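You operate a simulated robot arm through the tools that you are given. There is no shell and no other tool. Be economical: measure what you need, move in short steps, check, and stop when the job is done.

You are at the controls of a simulated robot arm. One attempt, no reset.

TASK
Stack the heat sink that says "62" from the top of the grey bench on top of the heat sink labelled "65". Stack the grey pouch marked "26" from the top of the grey bench on top of the grey pouch labelled "27". Take the orange lamp and put it on the clear patch behind the long rack. Close the left drawer of the grey bench. Take the thick cell labelled "No. 92" from the top of the steel table and put it on the rear top of the big power supply. Fetch the thin cell that says "No. 62" from the top of the steel table and set it on the left shelf of the grey bench. Put the grey relay on the top of the wooden table. Fetch the black terminal cover and set it on top of the orange cover on the top of the wooden table. Do these in any order. Set down upright: orange lamp, thick cell.

It is judged by the outcome, as a careful person would: the job done as asked, and still so three seconds after it is handed in. It fails if anything else is knocked over, pushed out of place, dropped, spilled or broken. Lids that push on must go on centred and level and be pressed home; caps that screw on are set level and turned clockwise until they are tight.

THE ROBOT
A 6-joint arm with a fingered hand on a trunk, on a base that drives. Base frame: it is fixed to the floor where the robot stands at the start and does not move with it; the origin is under the middle of the robot, x ahead of it, y to its left, z up; the surface under the hand at the start is at about z = 78. Units: cm, rad, N and s.
With the tool pointing down near the work surface it reaches from about 22 to 56 cm from the robot's upright axis, wherever it stands. Its first joint turns from -2.897 to 2.897 rad. Places, roughly: black terminal cover (4x3x3 cm) [-40, 620, 80]; clear patch behind the long rack (63x15 cm) [76, 108, 78]; grey pouch [50, -25, 75]; grey relay [-125, 425, 75]; heat sink [50, 25, 75]; left drawer of the grey bench [110, -50, 70]; left shelf of the grey bench (52x25 cm) [48, -52, 128]; orange cover (9x6x5 cm) [0, 620, 80]; orange lamp [50, -75, 75]; rear top of the big power supply [180, 350, 50]; thick cell [250, -50, 75]; thin cell [250, -25, 75]; top of the wooden table [0, 590, 80]. Payload 3.1 kg.
The tool frame sits at the grasp point between the pads (the TCP): z along the fingers, y along the line on which they close. The tips reach 2.2 cm beyond it. The gripper opens to 13.2 cm. The gripper's body begins 6 cm behind the TCP. The gripper is a hand of 4 fingers: y runs from the thumb to the fingers, the wrist lies at [0, 0, -21.8] in the tool frame.
Orientation is that of the tool frame in the base frame, as [roll, pitch, yaw] about the fixed x, y, z axes, in that order (R = Rz(yaw) Ry(pitch) Rx(roll)). With the fingers straight down and closing along the base's y, the tool's x points along the base's -x, its y along +y and its z along -z.

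THE INTERFACE
- The arm moves only by the tool apply_moves. Its argument "targets" is a list of rows, each an object (a shift or turn left out is 0) with "dp": the shift along the base's x, y, z in m, a list of three; "dr": the turn, a rotation vector about the base's x, y, z in rad, a list of three. In form: [{"dp": [tx, ty, tz], "dr": [rx, ry, rz]}, ...]. A call has 1 to 20 rows; each row is the pose to reach, as a shift and turn from the pose commanded when the call began. Each row takes 0.2 s and may step no farther than 5 cm and 0.15 rad from the row before; otherwise, the whole call is refused. Where a pose cannot be reached the arm comes as near as it can. A force on the tool above 40 N (or 10 N above the force at the start of the call, whichever is more), or a blocked arm, ends the call early, and 0.2 s more pass. In this call time passes only in rows, and 0.2 s behind the last. It gives the time, the measured TCP pose, the force on the tool (base axes), the opening and the grip force at its end, in the units of the frame above (readings bear some noise), with the torque about the TCP (base axes, N m) and any sound that the robot's microphone picked up, and new pictures: "show" is both (left out), scene, wrist or none.
- Cameras (640 x 400 px; columns grow to the right, rows downward): "scene" is now at [0.81, 10.01, 158.15]; the picture's right is [-0.51, -0.86, 0.00], its down [-0.67, 0.40, -0.62] and it looks along [0.54, -0.32, -0.78] (base axes); focal length 290 px, centre (320, 200). "wrist" rides on the gripper at [5.3, -5.3, -8.4] in the tool frame; the picture's right is [0.71, 0.71, 0.00], its down [-0.53, 0.53, -0.67] and it looks along [-0.47, 0.47, 0.74] (tool axes); focal length 247 px, centre (320, 200). There is no depth. A picture from a camera that has moved, and an enlarged one, comes with that camera's place and axes in the base frame and with its lens. The place of the scene camera against the robot may be out by one fixed shift of up to 1.8 cm in any direction.
- move_column(by): slides the trunk up (or, below 0, down) by that many cm; the arm and the scene camera ride with it, the base frame stays. It gives what a move gives, with no picture.
- roll_base(legs): drives the robot by 1 to 6 legs, each [ahead, left, turn to the left] in cm, cm and rad, along the robot's own axes; the way and the turn of a leg run together, so that a leg with both is an arc; at most 150 cm and 3.142 rad a leg. The arm and the cameras ride along, it lands a little off, and it stops where it bumps. It gives what a move gives, and a new picture of the scene camera.
- move_fingers(finger1, finger2, finger3, thumb_bend): sets how far each is bent, from 0 (flat) to 1 (curled in); at 0.3 the hand is open as for a grip, at 0.7 the pads meet at the TCP. One left out holds its place. A second passes; each finger stops where it meets its share of the squeeze, and holds until it gets a number again. It is the only way to open and close the hand. It gives what a move gives, with no picture; readings hold the bend of each and the force on the fingers (four entries, about 0 where the hand has none), thumb and palm.
- pan_tilt(pan, tilt): turns the head with the scene camera to pan (to the left, within 2.705 rad either way) and tilt (down, from -0.506 to 1.204), counted from straight ahead of the robot. It gives what a move gives, and a new picture of the scene camera.
- close_up(camera, box): a new picture of the part [left, top, right, bottom] of that camera's present view, enlarged. It takes no simulated time.
- close_job(): hands the job in; it is judged then, once.

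Work in short steps. Places have to be worked out from the pictures, the camera data and where the tool is seen: move nearer, look again, correct. Check each grasp and each placing, and mend what went wrong. You have 217 turns and 260 pictures in all, those below and enlarged ones among them. Open the gripper and draw the arm clear of the work before you hand the job in, unless the task says otherwise; then end with one line.

The tools are called as a command line: name --argument value ..., lists and objects as JSON in quotes. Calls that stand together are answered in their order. apply_moves: Moves the arm, as the interface text tells. Its arguments: {"type":"object","properties":{"targets":{"type":"array","items":{"type":"object","properties":{"dp":{"type":"array","items":{"type":"number"}},"dr":{"type":"array","items":{"type":"number"}}}}},"show":{"type":"string","enum":["both","scene","wrist","none"]}},"required":["targets"]} The other tools are called the same way: move_column (by) slides the trunk up or down; move_fingers (finger1, finger2, finger3, thumb_bend) moves the fingers one by one; roll_base (legs) drives the base; pan_tilt (pan, tilt) turns the head that bears the scene camera; close_up (camera, box) takes an enlarged picture of a part of a camera's view; close_job () hands the job in.

At the start:

```text
time_s: 0.0
ee_pos: [38.85, -8.37, 100.04]
tcp_rot: [3.14, -0.001, 3.141]
ft_force: [-0.9, -0.2, 0.4]
torque: [0.0, -0.02, -0.01]
gripper_width: 13.19
grip_force: 0.0
shape: jaw
bend: [0.3, 0.3, 0.3, 0.3]
finger forces: [0.0, 0.0, 0.0, 0.0, 0.0, 0.1]
trunk travel left (down, up): [-27.5, 11.1]
robot x, y, heading: [-0.14, -0.17, 0.002]
head pan, tilt: [-0.536, 0.897]
```

scene: 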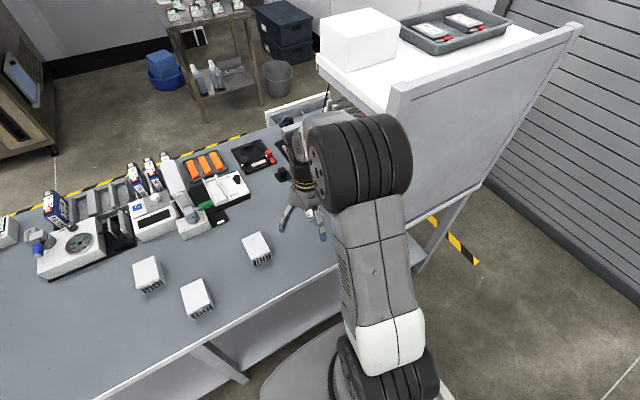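
wrist: 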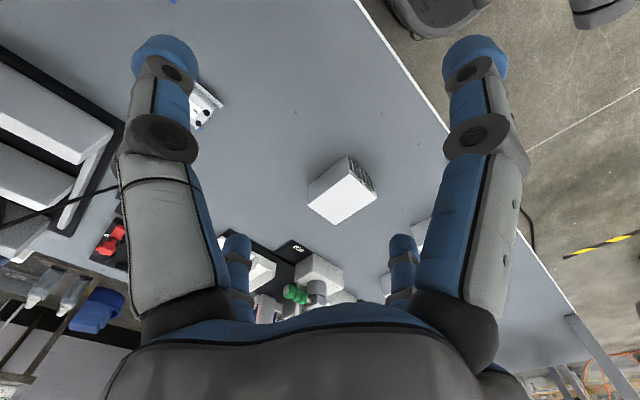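

I start by looking at the bench more closely, to read labels.

close_up --camera "scene" --box '[100, 200, 340, 350]'

close_up --camera "scene" --box '[0, 130, 320, 280]'

pan_tilt --pan 0.3 --tilt 0.7

pan_tilt --pan -0.9 --tilt 0.7

```text
2.67 times, centred on (220, 275) of scene
camera zoom: at [0.81, 10.01, 158.15], right [-0.51, -0.86, 0.0], down [-0.67, 0.4, -0.62], along [0.54, -0.32, -0.78], focal length 774 px, centre (587, 0)
```

zoom: 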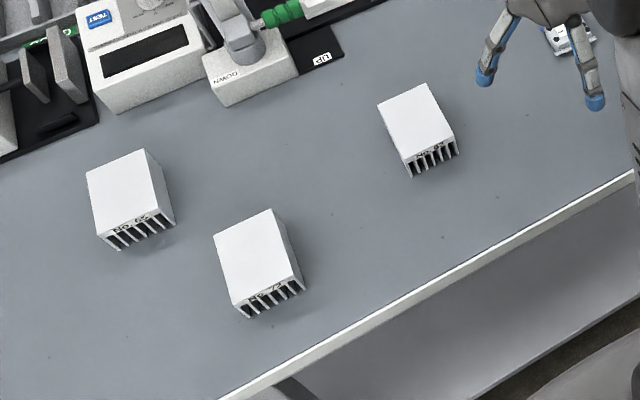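

```text
2.00 times, centred on (160, 205) of scene
camera zoom: at [0.81, 10.01, 158.15], right [-0.51, -0.86, 0.0], down [-0.67, 0.4, -0.62], along [0.54, -0.32, -0.78], focal length 580 px, centre (640, 190)
```

zoom: 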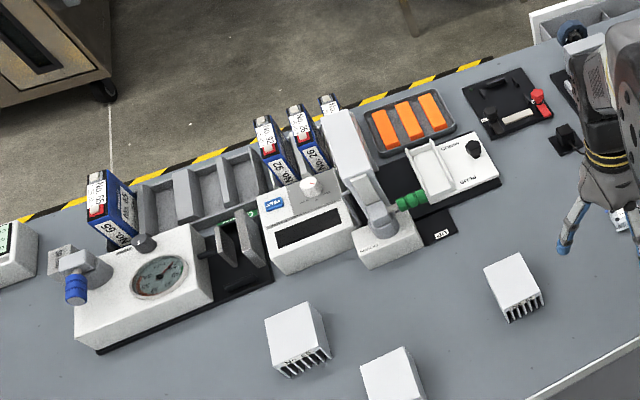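

```text
time_s: 1.2
ee_pos: [38.8, -8.31, 99.97]
tcp_rot: [3.141, 0.0, -3.14]
ft_force: [0.1, 0.2, 0.7]
torque: [-0.01, -0.02, 0.0]
gripper_width: 13.18
grip_force: 0.1
shape: jaw
bend: [0.3, 0.3, 0.3, 0.3]
finger forces: [0.1, 0.0, 0.1, 0.0, 0.0, 0.1]
trunk travel left (down, up): [-27.5, 11.1]
robot x, y, heading: [0.19, 0.06, 0.001]
head pan, tilt: [0.3, 0.7]
camera scene: at [2.42, 16.38, 159.74], right [0.29, -0.96, 0.0], down [-0.62, -0.19, -0.76], along [0.73, 0.23, -0.64], focal length 290 px, centre (320, 200)
```

scene: 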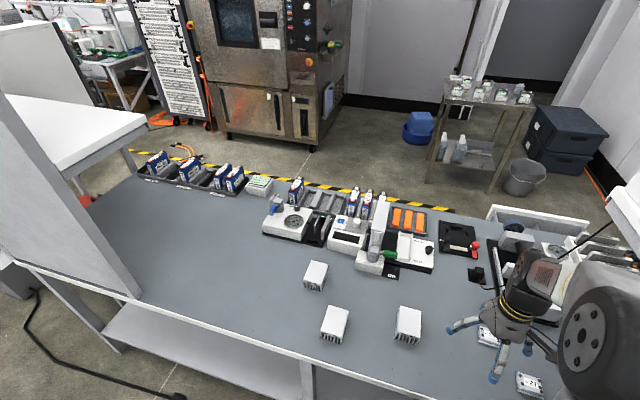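

```text
time_s: 2.6
ee_pos: [38.86, -8.35, 99.93]
tcp_rot: [3.141, -0.001, 3.141]
ft_force: [-0.2, 0.4, -0.6]
torque: [0.01, 0.04, -0.01]
gripper_width: 13.21
grip_force: 0.1
shape: jaw
bend: [0.3, 0.3, 0.3, 0.3]
finger forces: [0.0, 0.0, 0.0, 0.0, 0.0, 0.0]
trunk travel left (down, up): [-27.5, 11.1]
robot x, y, heading: [-0.27, 0.07, 0.002]
head pan, tilt: [-0.901, 0.7]
camera scene: at [-0.41, 7.22, 159.75], right [-0.78, -0.62, 0.0], down [-0.4, 0.5, -0.76], along [0.48, -0.6, -0.64], focal length 290 px, centre (320, 200)
```

scene: 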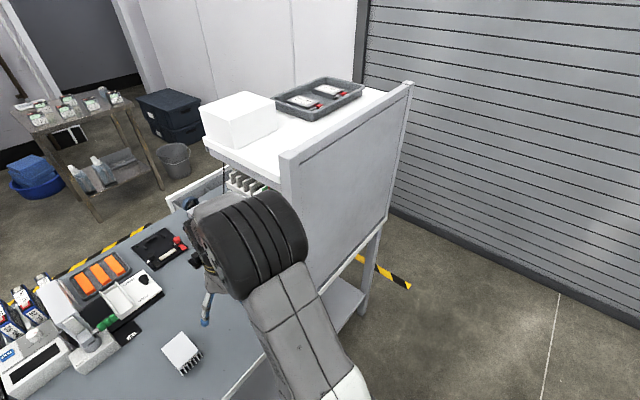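

pan_tilt --pan 0.3 --tilt 1.0

close_up --camera "scene" --box '[280, 180, 440, 280]'

close_up --camera "scene" --box '[400, 180, 560, 280]'

```text
time_s: 4.0
ee_pos: [38.91, -8.29, 99.95]
tcp_rot: [3.14, 0.0, -3.141]
ft_force: [-0.2, -0.5, -0.2]
torque: [0.0, 0.02, -0.02]
gripper_width: 13.2
grip_force: 0.1
shape: jaw
bend: [0.3, 0.3, 0.3, 0.3]
finger forces: [0.0, 0.1, 0.0, 0.0, 0.0, 0.0]
trunk travel left (down, up): [-27.5, 11.1]
robot x, y, heading: [0.02, -0.26, -0.002]
head pan, tilt: [0.3, 1.0]
camera scene: at [0.96, 15.93, 157.41], right [0.29, -0.96, 0.0], down [-0.8, -0.25, -0.54], along [0.52, 0.16, -0.84], focal length 290 px, centre (320, 200)
```

scene: 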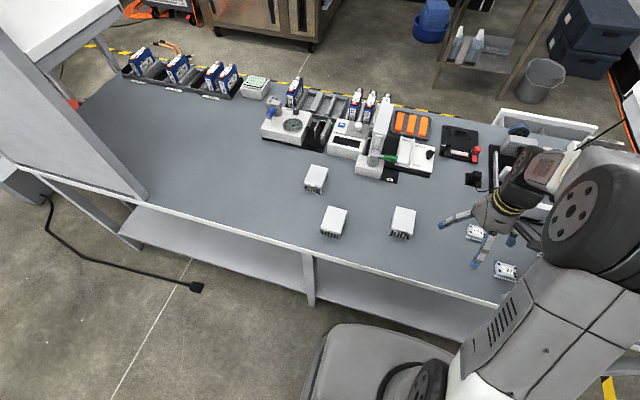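

```text
4.00 times, centred on (360, 230) of scene
camera zoom: at [0.96, 15.93, 157.41], right [0.29, -0.96, 0.0], down [-0.8, -0.25, -0.54], along [0.52, 0.16, -0.84], focal length 1161 px, centre (160, 80)
```

zoom: 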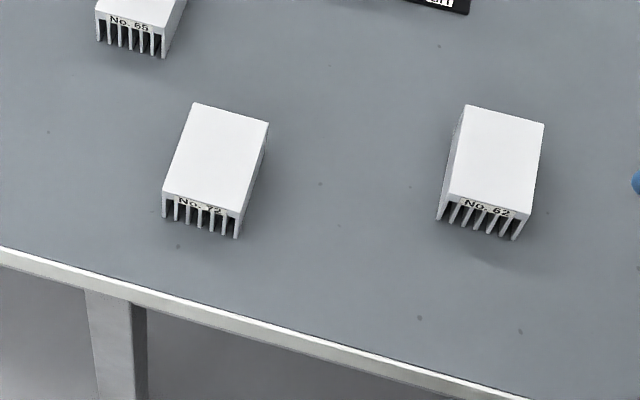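

```text
4.00 times, centred on (480, 230) of scene
camera zoom: at [0.96, 15.93, 157.41], right [0.29, -0.96, 0.0], down [-0.8, -0.25, -0.54], along [0.52, 0.16, -0.84], focal length 1161 px, centre (-320, 80)
```

zoom: 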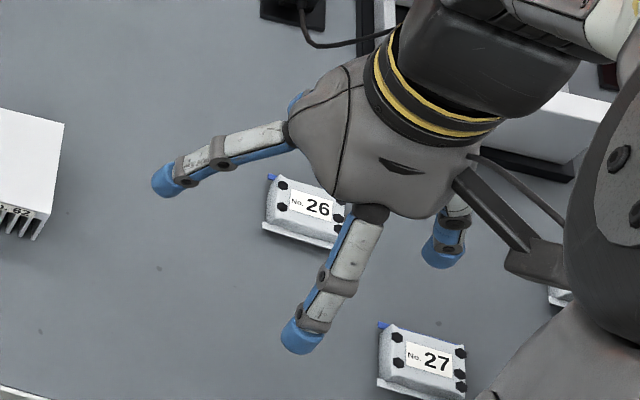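

The labels are readable: 62 at about (47,4), 65 at about (55,33), pouches 26 and 27 near (50,-18) and (40,-26). I turn the hand by -90° so that the wrist camera looks at the pouches.

apply_moves --targets '[{"dr": [0, 0, -0.143]}, {"dr": [0, 0, -0.286]}, {"dr": [0, 0, -0.429]}, {"dr": [0, 0, -0.571]}, {"dr": [0, 0, -0.714]}, {"dr": [0, 0, -0.857]}, {"dr": [0, 0, -1.0]}, {"dr": [0, 0, -1.143]}, {"dr": [0, 0, -1.286]}, {"dr": [0, 0, -1.429]}, {"dr": [0, 0, -1.5708]}]' --show "wrist"

pan_tilt --pan -0.5 --tilt 1.1

```text
time_s: 6.4
ee_pos: [38.91, -8.4, 100.03]
tcp_rot: [3.14, 0.001, 1.567]
ft_force: [0.1, 0.7, -0.6]
torque: [0.0, 0.0, 0.02]
gripper_width: 13.21
grip_force: 0.0
shape: jaw
bend: [0.3, 0.3, 0.3, 0.3]
finger forces: [0.0, 0.0, 0.0, 0.0, 0.0, 0.0]
trunk travel left (down, up): [-27.5, 11.1]
robot x, y, heading: [-0.05, -0.16, -0.003]
head pan, tilt: [0.3, 1.0]
camera wrist: at [33.51, -2.94, 108.36], right [0.71, 0.71, 0.0], down [0.52, -0.53, 0.67], along [0.47, -0.47, -0.74], focal length 247 px, centre (320, 200)
```

wrist: 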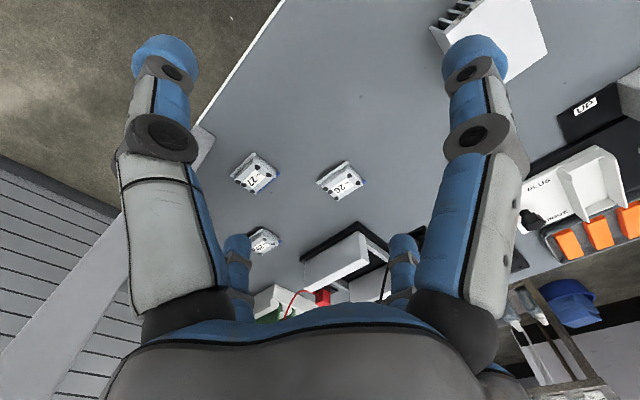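

```text
time_s: 7.5
ee_pos: [38.93, -8.35, 99.97]
tcp_rot: [3.141, 0.001, 1.574]
ft_force: [0.3, 0.4, 0.3]
torque: [-0.01, 0.03, 0.04]
gripper_width: 13.2
grip_force: 0.1
shape: jaw
bend: [0.3, 0.3, 0.3, 0.3]
finger forces: [0.0, 0.1, 0.0, 0.0, 0.0, 0.0]
trunk travel left (down, up): [-27.5, 11.1]
robot x, y, heading: [0.11, 0.22, 0.0]
head pan, tilt: [-0.499, 1.1]
camera scene: at [-0.15, 10.86, 156.75], right [-0.48, -0.88, 0.0], down [-0.78, 0.43, -0.45], along [0.4, -0.22, -0.89], focal length 290 px, centre (320, 200)
```

scene: 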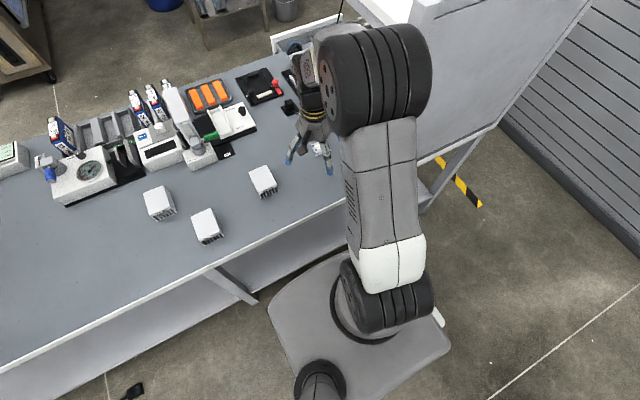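

Four fingers stand at 90° spacing. I test which number is which finger by bending finger1 and opening finger3 flat.

move_fingers --finger1 0.6 --finger3 0.0

close_up --camera "wrist" --box '[0, 0, 640, 400]'

```text
time_s: 8.5
ee_pos: [38.83, -8.3, 99.9]
tcp_rot: [3.141, 0.0, 1.571]
ft_force: [0.4, 0.2, 0.7]
torque: [0.02, -0.04, 0.01]
gripper_width: 6.14
grip_force: 0.0
shape: fingers
bend: [0.6, 0.3, 0.01, 0.3]
finger forces: [0.0, 0.1, 0.0, 0.0, 0.1, 0.0]
trunk travel left (down, up): [-27.5, 11.1]
robot x, y, heading: [-0.08, 0.07, -0.002]
head pan, tilt: [-0.499, 1.1]
```

```text
1.00 times, centred on (320, 200) of wrist (not enlarged: the box is as wide or as high as the picture)
camera zoom: at [33.49, -2.96, 108.36], right [0.71, 0.71, 0.0], down [0.53, -0.53, 0.67], along [0.47, -0.47, -0.74], focal length 247 px, centre (320, 200)
```

zoom: 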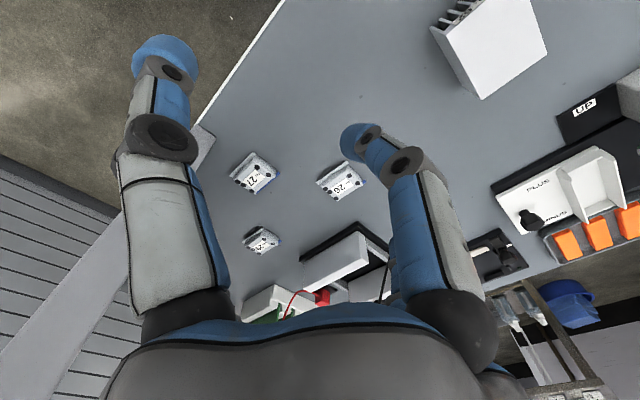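

move_fingers --finger1 0.0 --finger3 0.3

close_up --camera "scene" --box '[260, 100, 380, 175]'

close_up --camera "wrist" --box '[200, 120, 400, 245]'

```text
time_s: 9.5
ee_pos: [38.78, -8.27, 99.94]
tcp_rot: [3.141, 0.001, 1.569]
ft_force: [-0.3, 0.1, -0.2]
torque: [0.0, -0.01, -0.03]
gripper_width: 10.81
grip_force: 0.1
shape: fingers
bend: [0.01, 0.3, 0.3, 0.3]
finger forces: [0.1, 0.0, 0.1, 0.1, 0.0, 0.0]
trunk travel left (down, up): [-27.5, 11.1]
robot x, y, heading: [-0.02, -0.21, -0.003]
head pan, tilt: [-0.499, 1.1]
```

```text
5.33 times, centred on (320, 138) of scene
camera zoom: at [-0.16, 10.85, 156.75], right [-0.48, -0.88, 0.0], down [-0.78, 0.43, -0.45], along [0.4, -0.22, -0.89], focal length 1548 px, centre (320, 533)
```

zoom: 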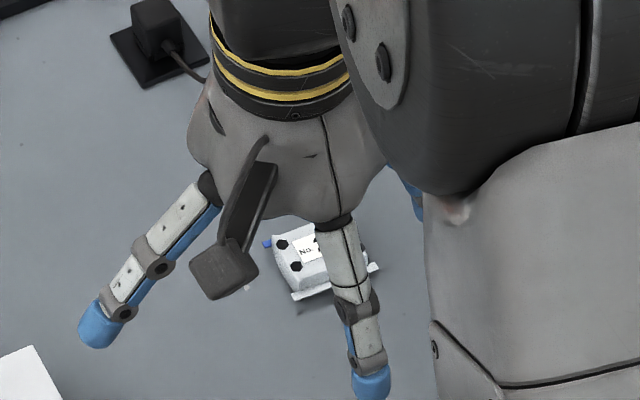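

```text
3.20 times, centred on (300, 182) of wrist
camera zoom: at [33.49, -2.96, 108.36], right [0.71, 0.71, 0.0], down [0.53, -0.53, 0.67], along [0.47, -0.47, -0.74], focal length 790 px, centre (384, 256)
```

zoom: 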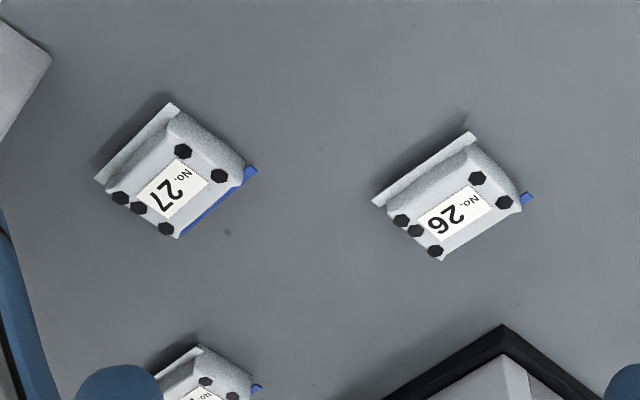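

move_fingers --finger1 1.0

close_up --camera "wrist" --box '[0, 0, 640, 400]'

close_up --camera "scene" --box '[260, 100, 380, 175]'

```text
time_s: 10.5
ee_pos: [38.89, -8.29, 100.01]
tcp_rot: [3.141, 0.001, 1.569]
ft_force: [-0.1, -0.4, -0.1]
torque: [0.01, -0.01, 0.04]
gripper_width: 7.13
grip_force: 0.0
shape: fingers
bend: [1.0, 0.3, 0.3, 0.3]
finger forces: [0.0, 0.1, 0.0, 0.0, 0.1, 0.0]
trunk travel left (down, up): [-27.5, 11.1]
robot x, y, heading: [0.04, 0.11, -0.002]
head pan, tilt: [-0.499, 1.1]
```

```text
1.00 times, centred on (320, 200) of wrist (not enlarged: the box is as wide or as high as the picture)
camera zoom: at [33.49, -2.96, 108.36], right [0.71, 0.71, 0.0], down [0.53, -0.53, 0.67], along [0.47, -0.47, -0.74], focal length 247 px, centre (320, 200)
```

zoom: 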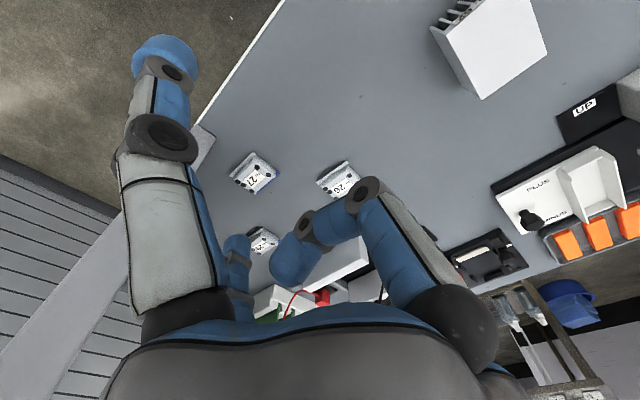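

```text
5.33 times, centred on (320, 138) of scene
camera zoom: at [-0.16, 10.85, 156.75], right [-0.48, -0.88, 0.0], down [-0.78, 0.43, -0.45], along [0.4, -0.22, -0.89], focal length 1548 px, centre (320, 533)
```

zoom: 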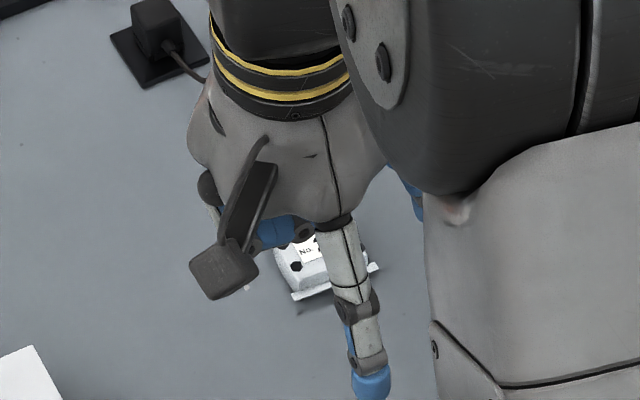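

Curled finger1 stays clear above the TCP, so thumb+finger2 will form the jaw. I tilt the hand 0.4 rad (wrist toward +y, away from the shelf panel) and go above pouch 26.

apply_moves --targets '[{"dp": [0.029, -0.019, -0.02], "dr": [-0.1, 0, 0]}, {"dp": [0.058, -0.037, -0.04], "dr": [-0.2, 0, 0]}, {"dp": [0.088, -0.056, -0.06], "dr": [-0.3, 0, 0]}, {"dp": [0.117, -0.075, -0.08], "dr": [-0.4, 0, 0]}]' --show "both"

move_fingers --finger3 0.0

close_up --camera "wrist" --box '[160, 100, 480, 300]'

```text
time_s: 11.5
ee_pos: [50.72, -15.78, 91.94]
tcp_rot: [3.141, 0.403, 1.572]
ft_force: [0.2, 0.4, -0.7]
torque: [0.01, 0.02, 0.04]
gripper_width: 7.17
grip_force: 0.0
shape: fingers
bend: [1.0, 0.3, 0.3, 0.3]
finger forces: [0.0, 0.0, 0.1, 0.1, 0.0, 0.0]
trunk travel left (down, up): [-27.5, 11.1]
robot x, y, heading: [-0.12, -0.11, 0.001]
head pan, tilt: [-0.499, 1.1]
camera scene: at [-0.05, 10.85, 156.75], right [-0.48, -0.88, 0.0], down [-0.78, 0.43, -0.45], along [0.4, -0.22, -0.89], focal length 290 px, centre (320, 200)
camera wrist: at [45.36, -7.66, 97.59], right [0.71, 0.65, -0.28], down [0.53, -0.22, 0.82], along [0.47, -0.73, -0.5], focal length 247 px, centre (320, 200)
```

scene: 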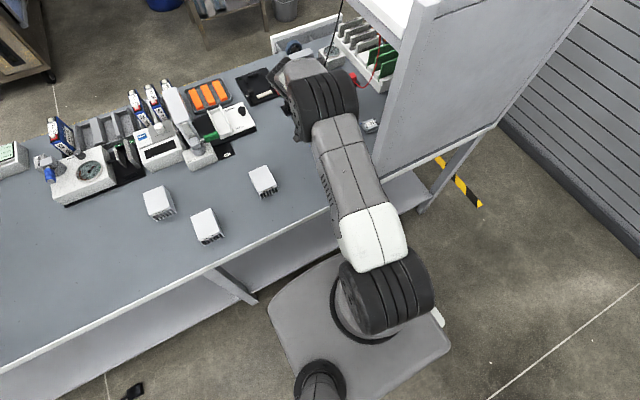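
wrist: 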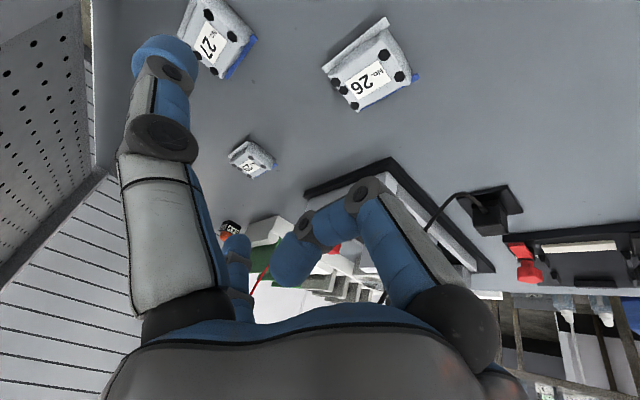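

```text
time_s: 12.5
ee_pos: [50.57, -15.81, 91.99]
tcp_rot: [-3.141, 0.4, 1.57]
ft_force: [0.4, 0.2, -0.8]
torque: [-0.02, 0.0, -0.04]
gripper_width: 7.19
grip_force: 0.1
shape: fingers
bend: [1.0, 0.3, 0.01, 0.3]
finger forces: [0.1, 0.1, 0.0, 0.0, 0.1, 0.0]
trunk travel left (down, up): [-27.5, 11.1]
robot x, y, heading: [-0.11, 0.31, 0.004]
head pan, tilt: [-0.499, 1.1]
```

```text
2.00 times, centred on (320, 200) of wrist
camera zoom: at [45.27, -7.65, 97.66], right [0.71, 0.65, -0.28], down [0.53, -0.22, 0.82], along [0.47, -0.72, -0.5], focal length 494 px, centre (320, 200)
```

zoom: 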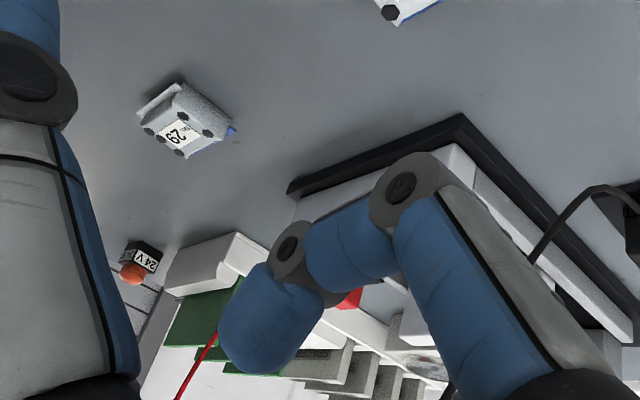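

close_up --camera "wrist" --box '[300, 5, 460, 105]'

close_up --camera "wrist" --box '[160, 0, 320, 100]'

```text
4.00 times, centred on (380, 55) of wrist
camera zoom: at [45.27, -7.65, 97.66], right [0.71, 0.65, -0.28], down [0.53, -0.22, 0.82], along [0.47, -0.72, -0.5], focal length 988 px, centre (80, 780)
```

zoom: 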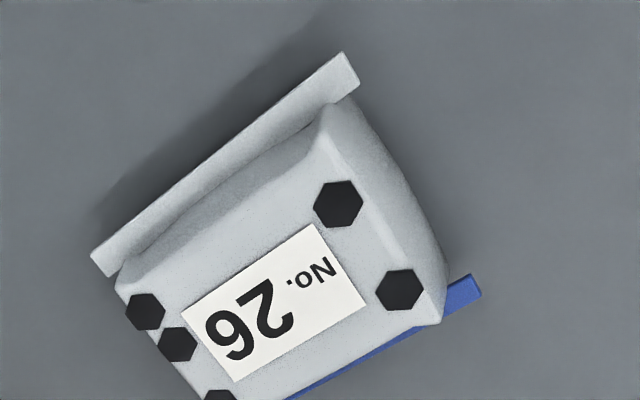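

```text
4.00 times, centred on (240, 50) of wrist
camera zoom: at [45.27, -7.65, 97.66], right [0.71, 0.65, -0.28], down [0.53, -0.22, 0.82], along [0.47, -0.72, -0.5], focal length 988 px, centre (640, 800)
```

zoom: 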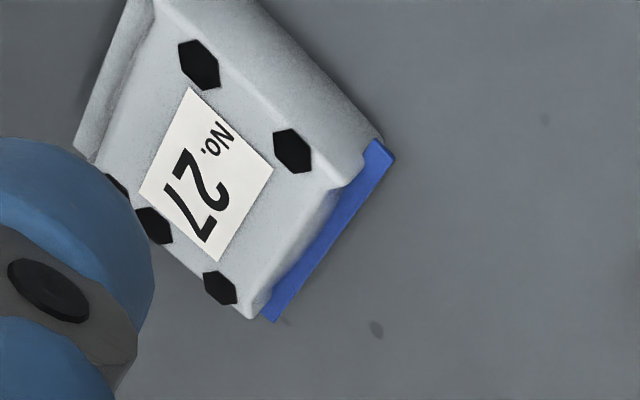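

Pouch 26's label is centred near (51.55,-16.35), top at z≈80.5, yawed about -7°; 27 is at (41.85,-24.25), yaw about 0. I narrow the jaw and descend onto 26.

move_fingers --finger2 0.4 --thumb_bend 0.4

apply_moves --targets '[{"dp": [0.01, 0, -0.02], "dr": [0, 0, -0.12]}, {"dp": [0.01, 0, -0.05], "dr": [0, 0, -0.12]}, {"dp": [0.01, 0, -0.08], "dr": [0, 0, -0.12]}, {"dp": [0.01, 0, -0.1], "dr": [0, 0, -0.12]}, {"dp": [0.01, 0, -0.109], "dr": [0, 0, -0.12]}]' --show "wrist"

```text
time_s: 13.5
ee_pos: [50.67, -15.8, 92.01]
tcp_rot: [3.141, 0.398, 1.571]
ft_force: [0.3, 0.6, 0.2]
torque: [0.0, 0.01, 0.0]
gripper_width: 6.2
grip_force: 0.1
shape: fingers
bend: [1.0, 0.4, 0.01, 0.4]
finger forces: [0.0, 0.1, 0.0, 0.1, 0.0, 0.1]
trunk travel left (down, up): [-27.5, 11.1]
robot x, y, heading: [0.04, 0.28, -0.001]
head pan, tilt: [-0.499, 1.1]
```

```text
time_s: 14.7
ee_pos: [51.61, -15.98, 81.02]
tcp_rot: [3.14, 0.401, 1.45]
ft_force: [-0.5, -0.4, 0.0]
torque: [-0.02, 0.01, -0.02]
gripper_width: 6.16
grip_force: 0.0
shape: fingers
bend: [1.0, 0.4, 0.01, 0.4]
finger forces: [0.1, 0.1, 0.1, 0.0, 0.1, 0.0]
trunk travel left (down, up): [-27.5, 11.1]
robot x, y, heading: [-0.34, 0.33, -0.005]
head pan, tilt: [-0.499, 1.1]
camera wrist: at [47.21, -7.18, 86.66], right [0.78, 0.56, -0.28], down [0.5, -0.29, 0.82], along [0.38, -0.78, -0.5], focal length 247 px, centre (320, 200)
```

wrist: 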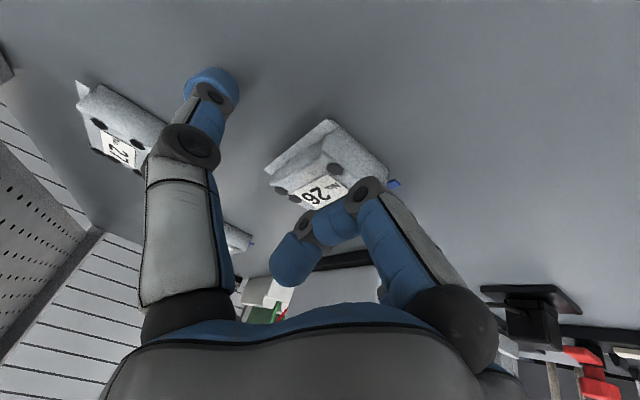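

The pouch sits in the jaw; I close thumb and finger2 on it.

move_fingers --finger2 0.75 --thumb_bend 0.75

close_up --camera "wrist" --box '[0, 0, 640, 400]'

```text
time_s: 15.7
ee_pos: [51.45, -15.89, 81.14]
tcp_rot: [3.142, 0.4, 1.45]
ft_force: [-1.3, 0.8, 1.9]
torque: [-0.07, -0.11, -0.02]
gripper_width: 3.8
grip_force: 11.6
shape: fingers
bend: [1.0, 0.54, 0.01, 0.65]
finger forces: [0.1, 11.4, 0.0, 0.0, 11.9, 0.0]
trunk travel left (down, up): [-27.5, 11.1]
robot x, y, heading: [0.23, 0.16, -0.001]
head pan, tilt: [-0.499, 1.1]
```

```text
1.00 times, centred on (320, 200) of wrist (not enlarged: the box is as wide or as high as the picture)
camera zoom: at [47.2, -7.17, 86.71], right [0.78, 0.56, -0.28], down [0.5, -0.29, 0.82], along [0.38, -0.78, -0.5], focal length 247 px, centre (320, 200)
```

zoom: 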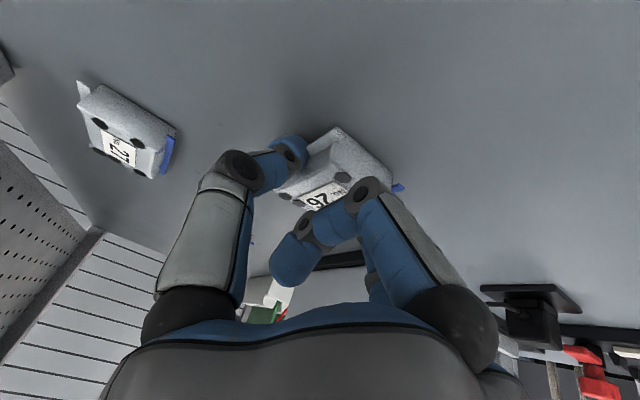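

Grip is 11.6 N. I lift and carry to above 27, then look.

apply_moves --targets '[{"dp": [0, 0, 0.02]}, {"dp": [0, 0, 0.06]}, {"dp": [-0.03, -0.02, 0.08], "dr": [0, 0, 0.05]}, {"dp": [-0.06, -0.045, 0.08], "dr": [0, 0, 0.1]}, {"dp": [-0.1, -0.066, 0.08], "dr": [0, 0, 0.11]}]' --show "both"

close_up --camera "wrist" --box '[160, 50, 480, 250]'

```text
time_s: 16.9
ee_pos: [41.4, -22.61, 89.34]
tcp_rot: [3.141, 0.4, 1.56]
ft_force: [-0.3, 0.1, -0.7]
torque: [0.0, 0.02, -0.01]
gripper_width: 3.76
grip_force: 11.8
shape: fingers
bend: [1.0, 0.54, 0.01, 0.66]
finger forces: [0.1, 11.4, 0.1, 0.0, 11.5, 0.0]
trunk travel left (down, up): [-27.5, 11.1]
robot x, y, heading: [-0.06, 0.06, 0.003]
head pan, tilt: [-0.499, 1.1]
camera scene: at [-0.29, 10.8, 156.75], right [-0.48, -0.88, 0.0], down [-0.78, 0.43, -0.45], along [0.4, -0.22, -0.89], focal length 290 px, centre (320, 200)
camera wrist: at [36.13, -14.38, 94.9], right [0.71, 0.64, -0.27], down [0.52, -0.23, 0.82], along [0.47, -0.73, -0.5], focal length 247 px, centre (320, 200)
```

scene: 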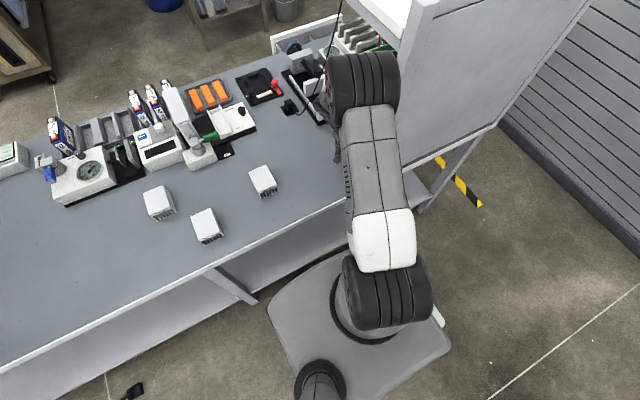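
wrist: 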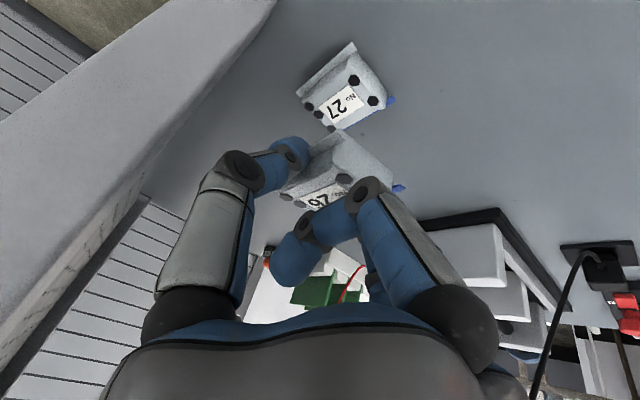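

```text
2.00 times, centred on (320, 150) of wrist
camera zoom: at [36.13, -14.38, 94.9], right [0.71, 0.64, -0.27], down [0.52, -0.23, 0.82], along [0.47, -0.73, -0.5], focal length 494 px, centre (320, 300)
```

zoom: 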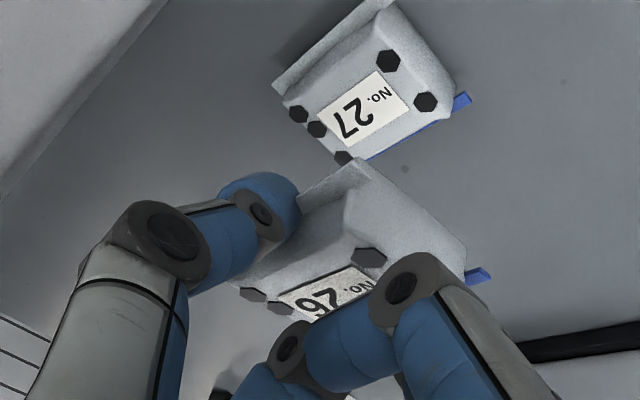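

27 and 26 hex marks show I need a shift of (-0.35,-1.45) cm. I shift, then lower 5.3 cm.

apply_moves --targets '[{"dp": [-0.0035, -0.0145, 0]}, {"dp": [-0.0035, -0.0145, -0.025]}, {"dp": [-0.0035, -0.0145, -0.045]}, {"dp": [-0.0035, -0.0145, -0.053]}]' --show "wrist"

```text
time_s: 17.9
ee_pos: [41.24, -23.96, 83.72]
tcp_rot: [3.141, 0.4, 1.561]
ft_force: [0.1, 0.7, -0.5]
torque: [-0.02, 0.01, -0.03]
gripper_width: 3.79
grip_force: 11.5
shape: fingers
bend: [1.0, 0.54, 0.01, 0.66]
finger forces: [0.0, 11.5, 0.1, 0.0, 11.4, 0.0]
trunk travel left (down, up): [-27.5, 11.1]
robot x, y, heading: [-0.1, -0.12, -0.003]
head pan, tilt: [-0.499, 1.1]
camera wrist: at [35.95, -15.75, 89.43], right [0.71, 0.64, -0.28], down [0.52, -0.23, 0.82], along [0.47, -0.73, -0.5], focal length 247 px, centre (320, 200)
```

wrist: 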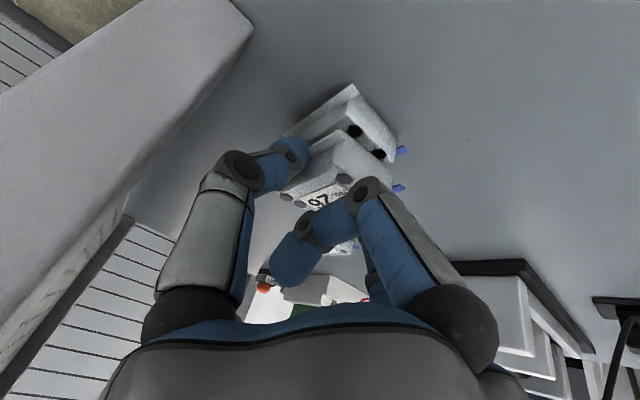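

close_up --camera "wrist" --box '[240, 70, 432, 190]'

apply_moves --targets '[{"dp": [0, 0, -0.003]}, {"dp": [0, 0, -0.006]}]' --show "none"

```text
3.33 times, centred on (336, 130) of wrist
camera zoom: at [35.95, -15.75, 89.43], right [0.71, 0.64, -0.28], down [0.52, -0.23, 0.82], along [0.47, -0.73, -0.5], focal length 823 px, centre (267, 433)
```

zoom: 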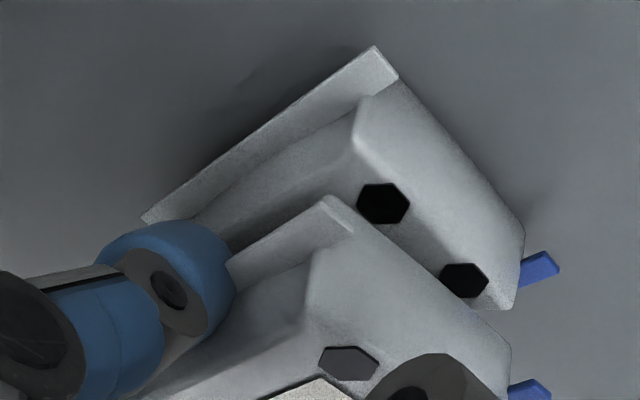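

```text
time_s: 18.5
ee_pos: [41.17, -23.91, 83.22]
tcp_rot: [-3.141, 0.401, 1.56]
ft_force: [-0.3, 0.2, -0.3]
torque: [0.03, 0.0, -0.02]
gripper_width: 3.76
grip_force: 11.8
shape: fingers
bend: [1.0, 0.54, 0.01, 0.66]
finger forces: [0.1, 11.5, 0.0, 0.0, 11.4, 0.0]
trunk travel left (down, up): [-27.5, 11.1]
robot x, y, heading: [0.07, -0.04, 0.0]
head pan, tilt: [-0.499, 1.1]
```

Aligned within 0.3 cm. I go on down until contact.

apply_moves --targets '[{"dp": [-0.002, 0, -0.002]}, {"dp": [-0.002, 0, -0.004]}, {"dp": [-0.002, 0, -0.006]}]' --show "none"

```text
time_s: 19.3
ee_pos: [40.98, -23.97, 82.65]
tcp_rot: [3.139, 0.401, 1.56]
ft_force: [-0.7, -0.2, 9.9]
torque: [-0.09, -0.29, -0.01]
gripper_width: 3.76
grip_force: 12.7
shape: fingers
bend: [1.0, 0.54, 0.01, 0.66]
finger forces: [0.0, 12.2, 0.1, 0.0, 12.7, 0.0]
trunk travel left (down, up): [-27.5, 11.1]
robot x, y, heading: [0.02, -0.14, -0.0]
head pan, tilt: [-0.499, 1.1]
```

Contact at 9.9 N. I ease up a millimetre and open the jaw slightly.

apply_moves --targets '[{"dp": [0, 0, 0.001]}]' --show "none"

move_fingers --finger2 0.42 --thumb_bend 0.5

apply_moves --targets '[{"dp": [0, 0.01, 0.025]}, {"dp": [0, 0.03, 0.07]}, {"dp": [0, 0.06, 0.11]}]' --show "wrist"

close_up --camera "wrist" --box '[240, 0, 432, 120]'

```text
time_s: 19.7
ee_pos: [41.01, -23.81, 82.71]
tcp_rot: [-3.141, 0.4, 1.562]
ft_force: [-1.1, 0.8, 8.9]
torque: [-0.06, -0.25, 0.0]
gripper_width: 3.75
grip_force: 12.5
shape: fingers
bend: [1.0, 0.54, 0.01, 0.66]
finger forces: [0.0, 12.1, 0.1, 0.1, 12.2, 0.0]
trunk travel left (down, up): [-27.5, 11.1]
robot x, y, heading: [-0.13, 0.17, 0.0]
head pan, tilt: [-0.499, 1.1]
```

```text
time_s: 20.7
ee_pos: [41.0, -23.96, 82.58]
tcp_rot: [-3.141, 0.399, 1.56]
ft_force: [0.2, 0.3, 0.5]
torque: [-0.04, -0.01, 0.01]
gripper_width: 5.16
grip_force: 0.0
shape: fingers
bend: [1.0, 0.42, 0.01, 0.5]
finger forces: [0.1, 0.0, 0.1, 0.0, 0.1, 0.1]
trunk travel left (down, up): [-27.5, 11.1]
robot x, y, heading: [-0.24, 0.29, 0.001]
head pan, tilt: [-0.499, 1.1]
```

```text
time_s: 21.5
ee_pos: [40.83, -17.91, 93.76]
tcp_rot: [-3.14, 0.402, 1.56]
ft_force: [-0.2, -0.3, 0.8]
torque: [-0.02, 0.04, 0.02]
gripper_width: 5.14
grip_force: 0.0
shape: fingers
bend: [1.0, 0.42, 0.01, 0.5]
finger forces: [0.0, 0.0, 0.1, 0.1, 0.0, 0.1]
trunk travel left (down, up): [-27.5, 11.1]
robot x, y, heading: [-0.06, -0.01, 0.002]
head pan, tilt: [-0.499, 1.1]
camera wrist: at [35.54, -9.68, 99.4], right [0.71, 0.64, -0.28], down [0.52, -0.23, 0.82], along [0.47, -0.73, -0.5], focal length 247 px, centre (320, 200)
```

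wrist: 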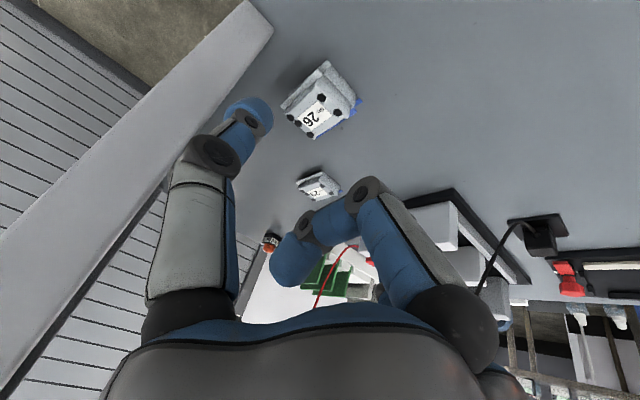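

```text
3.33 times, centred on (336, 60) of wrist
camera zoom: at [35.54, -9.68, 99.4], right [0.71, 0.64, -0.28], down [0.52, -0.23, 0.82], along [0.47, -0.73, -0.5], focal length 823 px, centre (267, 667)
```

zoom: 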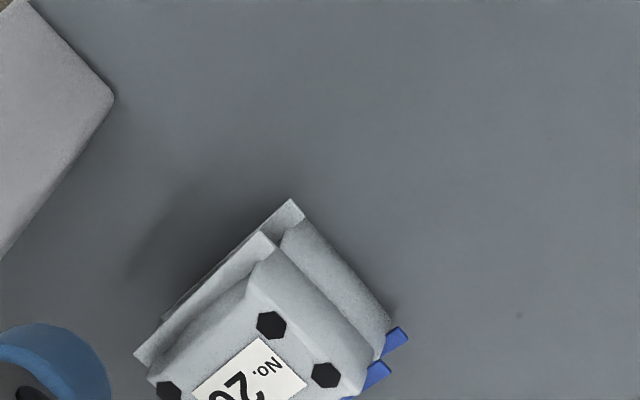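

Stack 26 on 27 is good. Now I raise, remove the tilt, and turn the hand back for the heat sinks.

apply_moves --targets '[{"dp": [0, 0.03, 0.02], "dr": [0.13, 0, 0]}, {"dp": [0, 0.06, 0.04], "dr": [0.26, 0, 0]}, {"dp": [0, 0.09, 0.06], "dr": [0.4, 0, 0]}]' --show "none"

apply_moves --targets '[{"dr": [0, 0, 0.145]}, {"dr": [0, 0, 0.29]}, {"dr": [0, 0, 0.435]}, {"dr": [0, 0, 0.58]}, {"dr": [0, 0, 0.725]}, {"dr": [0, 0, 0.87]}, {"dr": [0, 0, 1.015]}, {"dr": [0, 0, 1.16]}, {"dr": [0, 0, 1.305]}, {"dr": [0, 0, 1.45]}, {"dr": [0, 0, 1.581]}]' --show "none"

roll_base --legs '[[0, 25, 0]]'

close_up --camera "wrist" --box '[0, 0, 640, 400]'

```text
time_s: 22.3
ee_pos: [40.99, -8.97, 99.8]
tcp_rot: [-3.138, -0.001, 1.562]
ft_force: [0.3, -0.5, -0.2]
torque: [0.0, 0.04, -0.02]
gripper_width: 5.16
grip_force: 0.0
shape: fingers
bend: [1.0, 0.42, 0.0, 0.5]
finger forces: [0.0, 0.0, 0.0, 0.0, 0.0, 0.1]
trunk travel left (down, up): [-27.5, 11.1]
robot x, y, heading: [-0.2, 0.02, -0.002]
head pan, tilt: [-0.499, 1.1]
```

```text
time_s: 24.7
ee_pos: [40.95, -9.0, 99.66]
tcp_rot: [-3.138, -0.001, -3.138]
ft_force: [0.1, 0.1, -0.3]
torque: [0.08, -0.01, 0.01]
gripper_width: 5.13
grip_force: 0.2
shape: fingers
bend: [1.0, 0.42, 0.0, 0.5]
finger forces: [0.0, 0.0, 0.1, 0.1, 0.0, 0.0]
trunk travel left (down, up): [-27.5, 11.1]
robot x, y, heading: [0.25, -0.1, -0.003]
head pan, tilt: [-0.499, 1.1]
```

```text
time_s: 26.5
ee_pos: [40.94, 15.97, 99.78]
tcp_rot: [-3.138, -0.001, -3.14]
ft_force: [0.3, 0.4, 0.0]
torque: [-0.01, 0.02, 0.0]
gripper_width: 5.17
grip_force: 0.1
shape: fingers
bend: [1.0, 0.42, 0.0, 0.5]
finger forces: [0.0, 0.0, 0.0, 0.0, 0.1, 0.1]
trunk travel left (down, up): [-27.5, 11.1]
robot x, y, heading: [0.29, 25.06, 0.001]
head pan, tilt: [-0.499, 1.1]
camera scene: at [-0.13, 35.82, 156.74], right [-0.48, -0.88, 0.0], down [-0.78, 0.43, -0.45], along [0.4, -0.22, -0.89], focal length 290 px, centre (320, 200)
```

scene: 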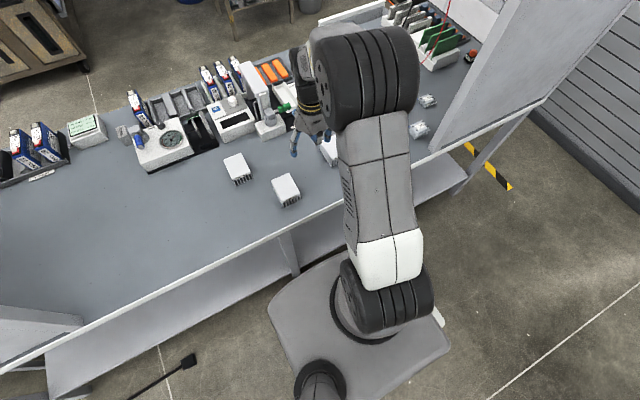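

```text
1.00 times, centred on (320, 200) of wrist (not enlarged: the box is as wide or as high as the picture)
camera zoom: at [35.63, 10.73, 108.12], right [-0.71, 0.71, 0.0], down [0.53, 0.53, 0.67], along [0.47, 0.47, -0.75], focal length 247 px, centre (320, 200)
```

zoom: 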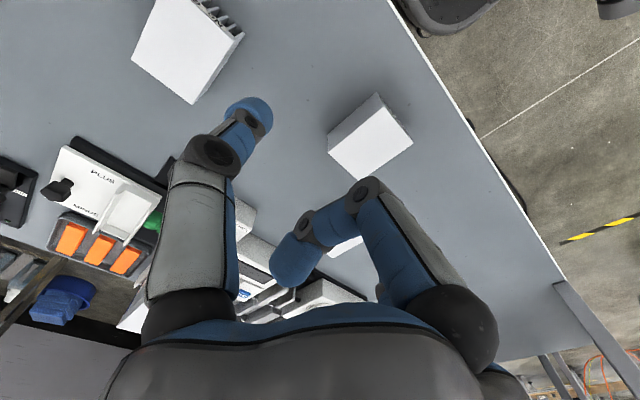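

close_up --camera "wrist" --box '[110, 0, 270, 100]'

close_up --camera "scene" --box '[190, 120, 350, 220]'

```text
4.00 times, centred on (190, 50) of wrist
camera zoom: at [35.63, 10.73, 108.12], right [-0.71, 0.71, 0.0], down [0.53, 0.53, 0.67], along [0.47, 0.47, -0.75], focal length 988 px, centre (840, 800)
```

zoom: 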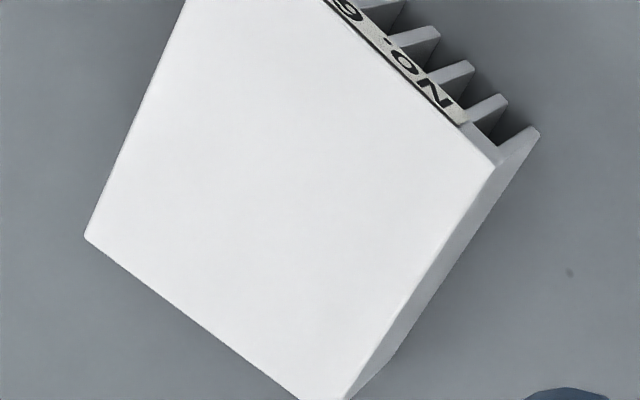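

```text
4.00 times, centred on (270, 170) of scene
camera zoom: at [-0.13, 35.82, 156.74], right [-0.48, -0.88, 0.0], down [-0.78, 0.43, -0.45], along [0.4, -0.22, -0.89], focal length 1161 px, centre (520, 320)
```

zoom: 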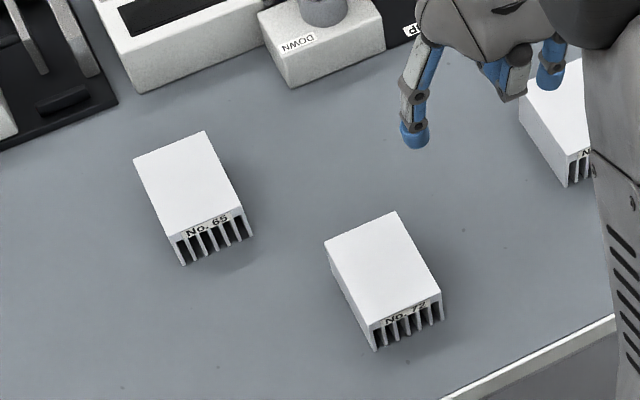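

62 is centred at about (47.7,5.15), top z≈82.5; 65 at about (55.9,34.5), both square to the axes. I roll 5 cm more left so both are in reach, and open all fingers.

roll_base --legs '[[0, 5, 0]]'

move_fingers --finger1 0.3 --finger2 0.3 --finger3 0.3 --thumb_bend 0.3

apply_moves --targets '[{"dp": [0.017, -0.04, 0]}, {"dp": [0.034, -0.08, 0]}, {"dp": [0.05, -0.12, -0.02]}, {"dp": [0.067, -0.158, -0.06]}]' --show "wrist"

```text
time_s: 27.4
ee_pos: [40.9, 21.15, 99.77]
tcp_rot: [-3.137, 0.0, 3.142]
ft_force: [0.6, -0.4, 1.1]
torque: [-0.03, 0.01, -0.01]
gripper_width: 5.15
grip_force: 0.0
shape: fingers
bend: [1.0, 0.42, 0.0, 0.5]
finger forces: [0.0, 0.1, 0.1, 0.0, 0.0, 0.0]
trunk travel left (down, up): [-27.5, 11.1]
robot x, y, heading: [0.14, 29.82, -0.002]
head pan, tilt: [-0.499, 1.1]
camera scene: at [-0.14, 40.9, 156.73], right [-0.48, -0.88, 0.0], down [-0.78, 0.43, -0.45], along [0.4, -0.22, -0.89], focal length 290 px, centre (320, 200)
```

scene: 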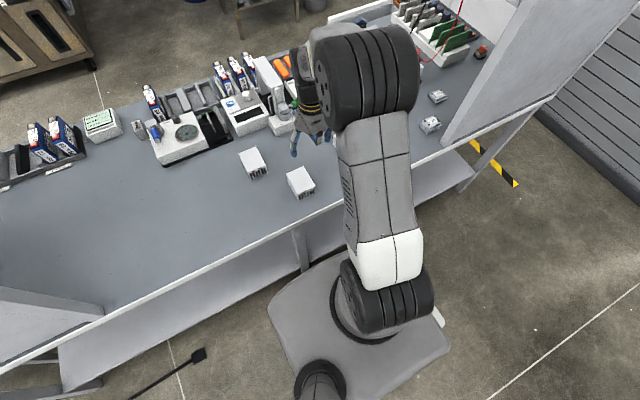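

```text
time_s: 28.4
ee_pos: [41.09, 20.98, 99.73]
tcp_rot: [-3.138, 0.0, -3.142]
ft_force: [0.5, 0.0, 0.7]
torque: [0.01, 0.0, -0.01]
gripper_width: 8.74
grip_force: 0.1
shape: fingers
bend: [0.3, 0.3, 0.3, 0.3]
finger forces: [0.0, 0.0, 0.0, 0.1, 0.1, 0.0]
trunk travel left (down, up): [-27.5, 11.1]
robot x, y, heading: [0.17, 30.23, -0.002]
head pan, tilt: [-0.499, 1.1]
```

```text
refused: row 4 steps farther than a row can; nothing moved
```

apply_moves --targets '[{"dp": [0.017, -0.04, 0]}, {"dp": [0.034, -0.08, -0.01]}, {"dp": [0.05, -0.12, -0.025]}, {"dp": [0.067, -0.158, -0.05]}]' --show "wrist"

```text
time_s: 29.4
ee_pos: [47.43, 5.02, 94.66]
tcp_rot: [-3.138, -0.002, -3.14]
ft_force: [-0.4, 0.3, 0.0]
torque: [0.03, 0.0, -0.01]
gripper_width: 8.74
grip_force: 0.1
shape: fingers
bend: [0.3, 0.3, 0.3, 0.3]
finger forces: [0.0, 0.0, 0.1, 0.1, 0.0, 0.0]
trunk travel left (down, up): [-27.5, 11.1]
robot x, y, heading: [-0.08, 30.01, 0.0]
head pan, tilt: [-0.499, 1.1]
camera wrist: at [42.15, -0.2, 103.13], right [-0.71, 0.71, 0.0], down [0.53, 0.53, 0.67], along [0.47, 0.47, -0.75], focal length 247 px, centre (320, 200)
```

wrist: 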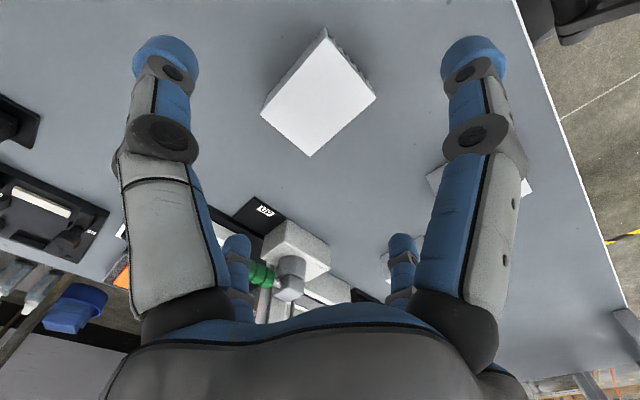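

62's centre measures (47.4,4.8): I descend onto it.

apply_moves --targets '[{"dp": [0, -0.002, -0.04]}, {"dp": [0, -0.002, -0.08]}, {"dp": [0, -0.002, -0.115]}, {"dp": [0, -0.002, -0.134]}]' --show "wrist"

move_fingers --finger2 0.75 --thumb_bend 0.75

```text
time_s: 30.4
ee_pos: [47.55, 5.03, 81.38]
tcp_rot: [-3.137, 0.0, 3.141]
ft_force: [0.5, -0.9, -0.1]
torque: [0.01, -0.01, 0.04]
gripper_width: 8.72
grip_force: 0.1
shape: fingers
bend: [0.3, 0.3, 0.3, 0.3]
finger forces: [0.0, 0.1, 0.0, 0.0, 0.0, 0.0]
trunk travel left (down, up): [-27.5, 11.1]
robot x, y, heading: [-0.11, 29.78, 0.003]
head pan, tilt: [-0.499, 1.1]
camera wrist: at [42.28, -0.27, 89.71], right [-0.71, 0.71, 0.0], down [0.53, 0.53, 0.67], along [0.47, 0.47, -0.75], focal length 247 px, centre (320, 200)
```

wrist: 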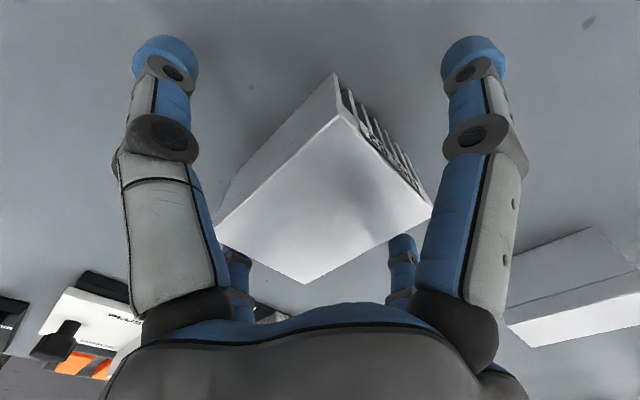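

```text
time_s: 31.4
ee_pos: [47.52, 5.0, 81.28]
tcp_rot: [-3.138, 0.0, 3.141]
ft_force: [0.3, -1.7, 0.3]
torque: [0.08, -0.03, 0.01]
gripper_width: 6.08
grip_force: 14.1
shape: fingers
bend: [0.3, 0.47, 0.3, 0.62]
finger forces: [0.1, 13.5, 0.0, 0.2, 14.5, 0.1]
trunk travel left (down, up): [-27.5, 11.1]
robot x, y, heading: [0.03, 30.11, 0.0]
head pan, tilt: [-0.499, 1.1]
```

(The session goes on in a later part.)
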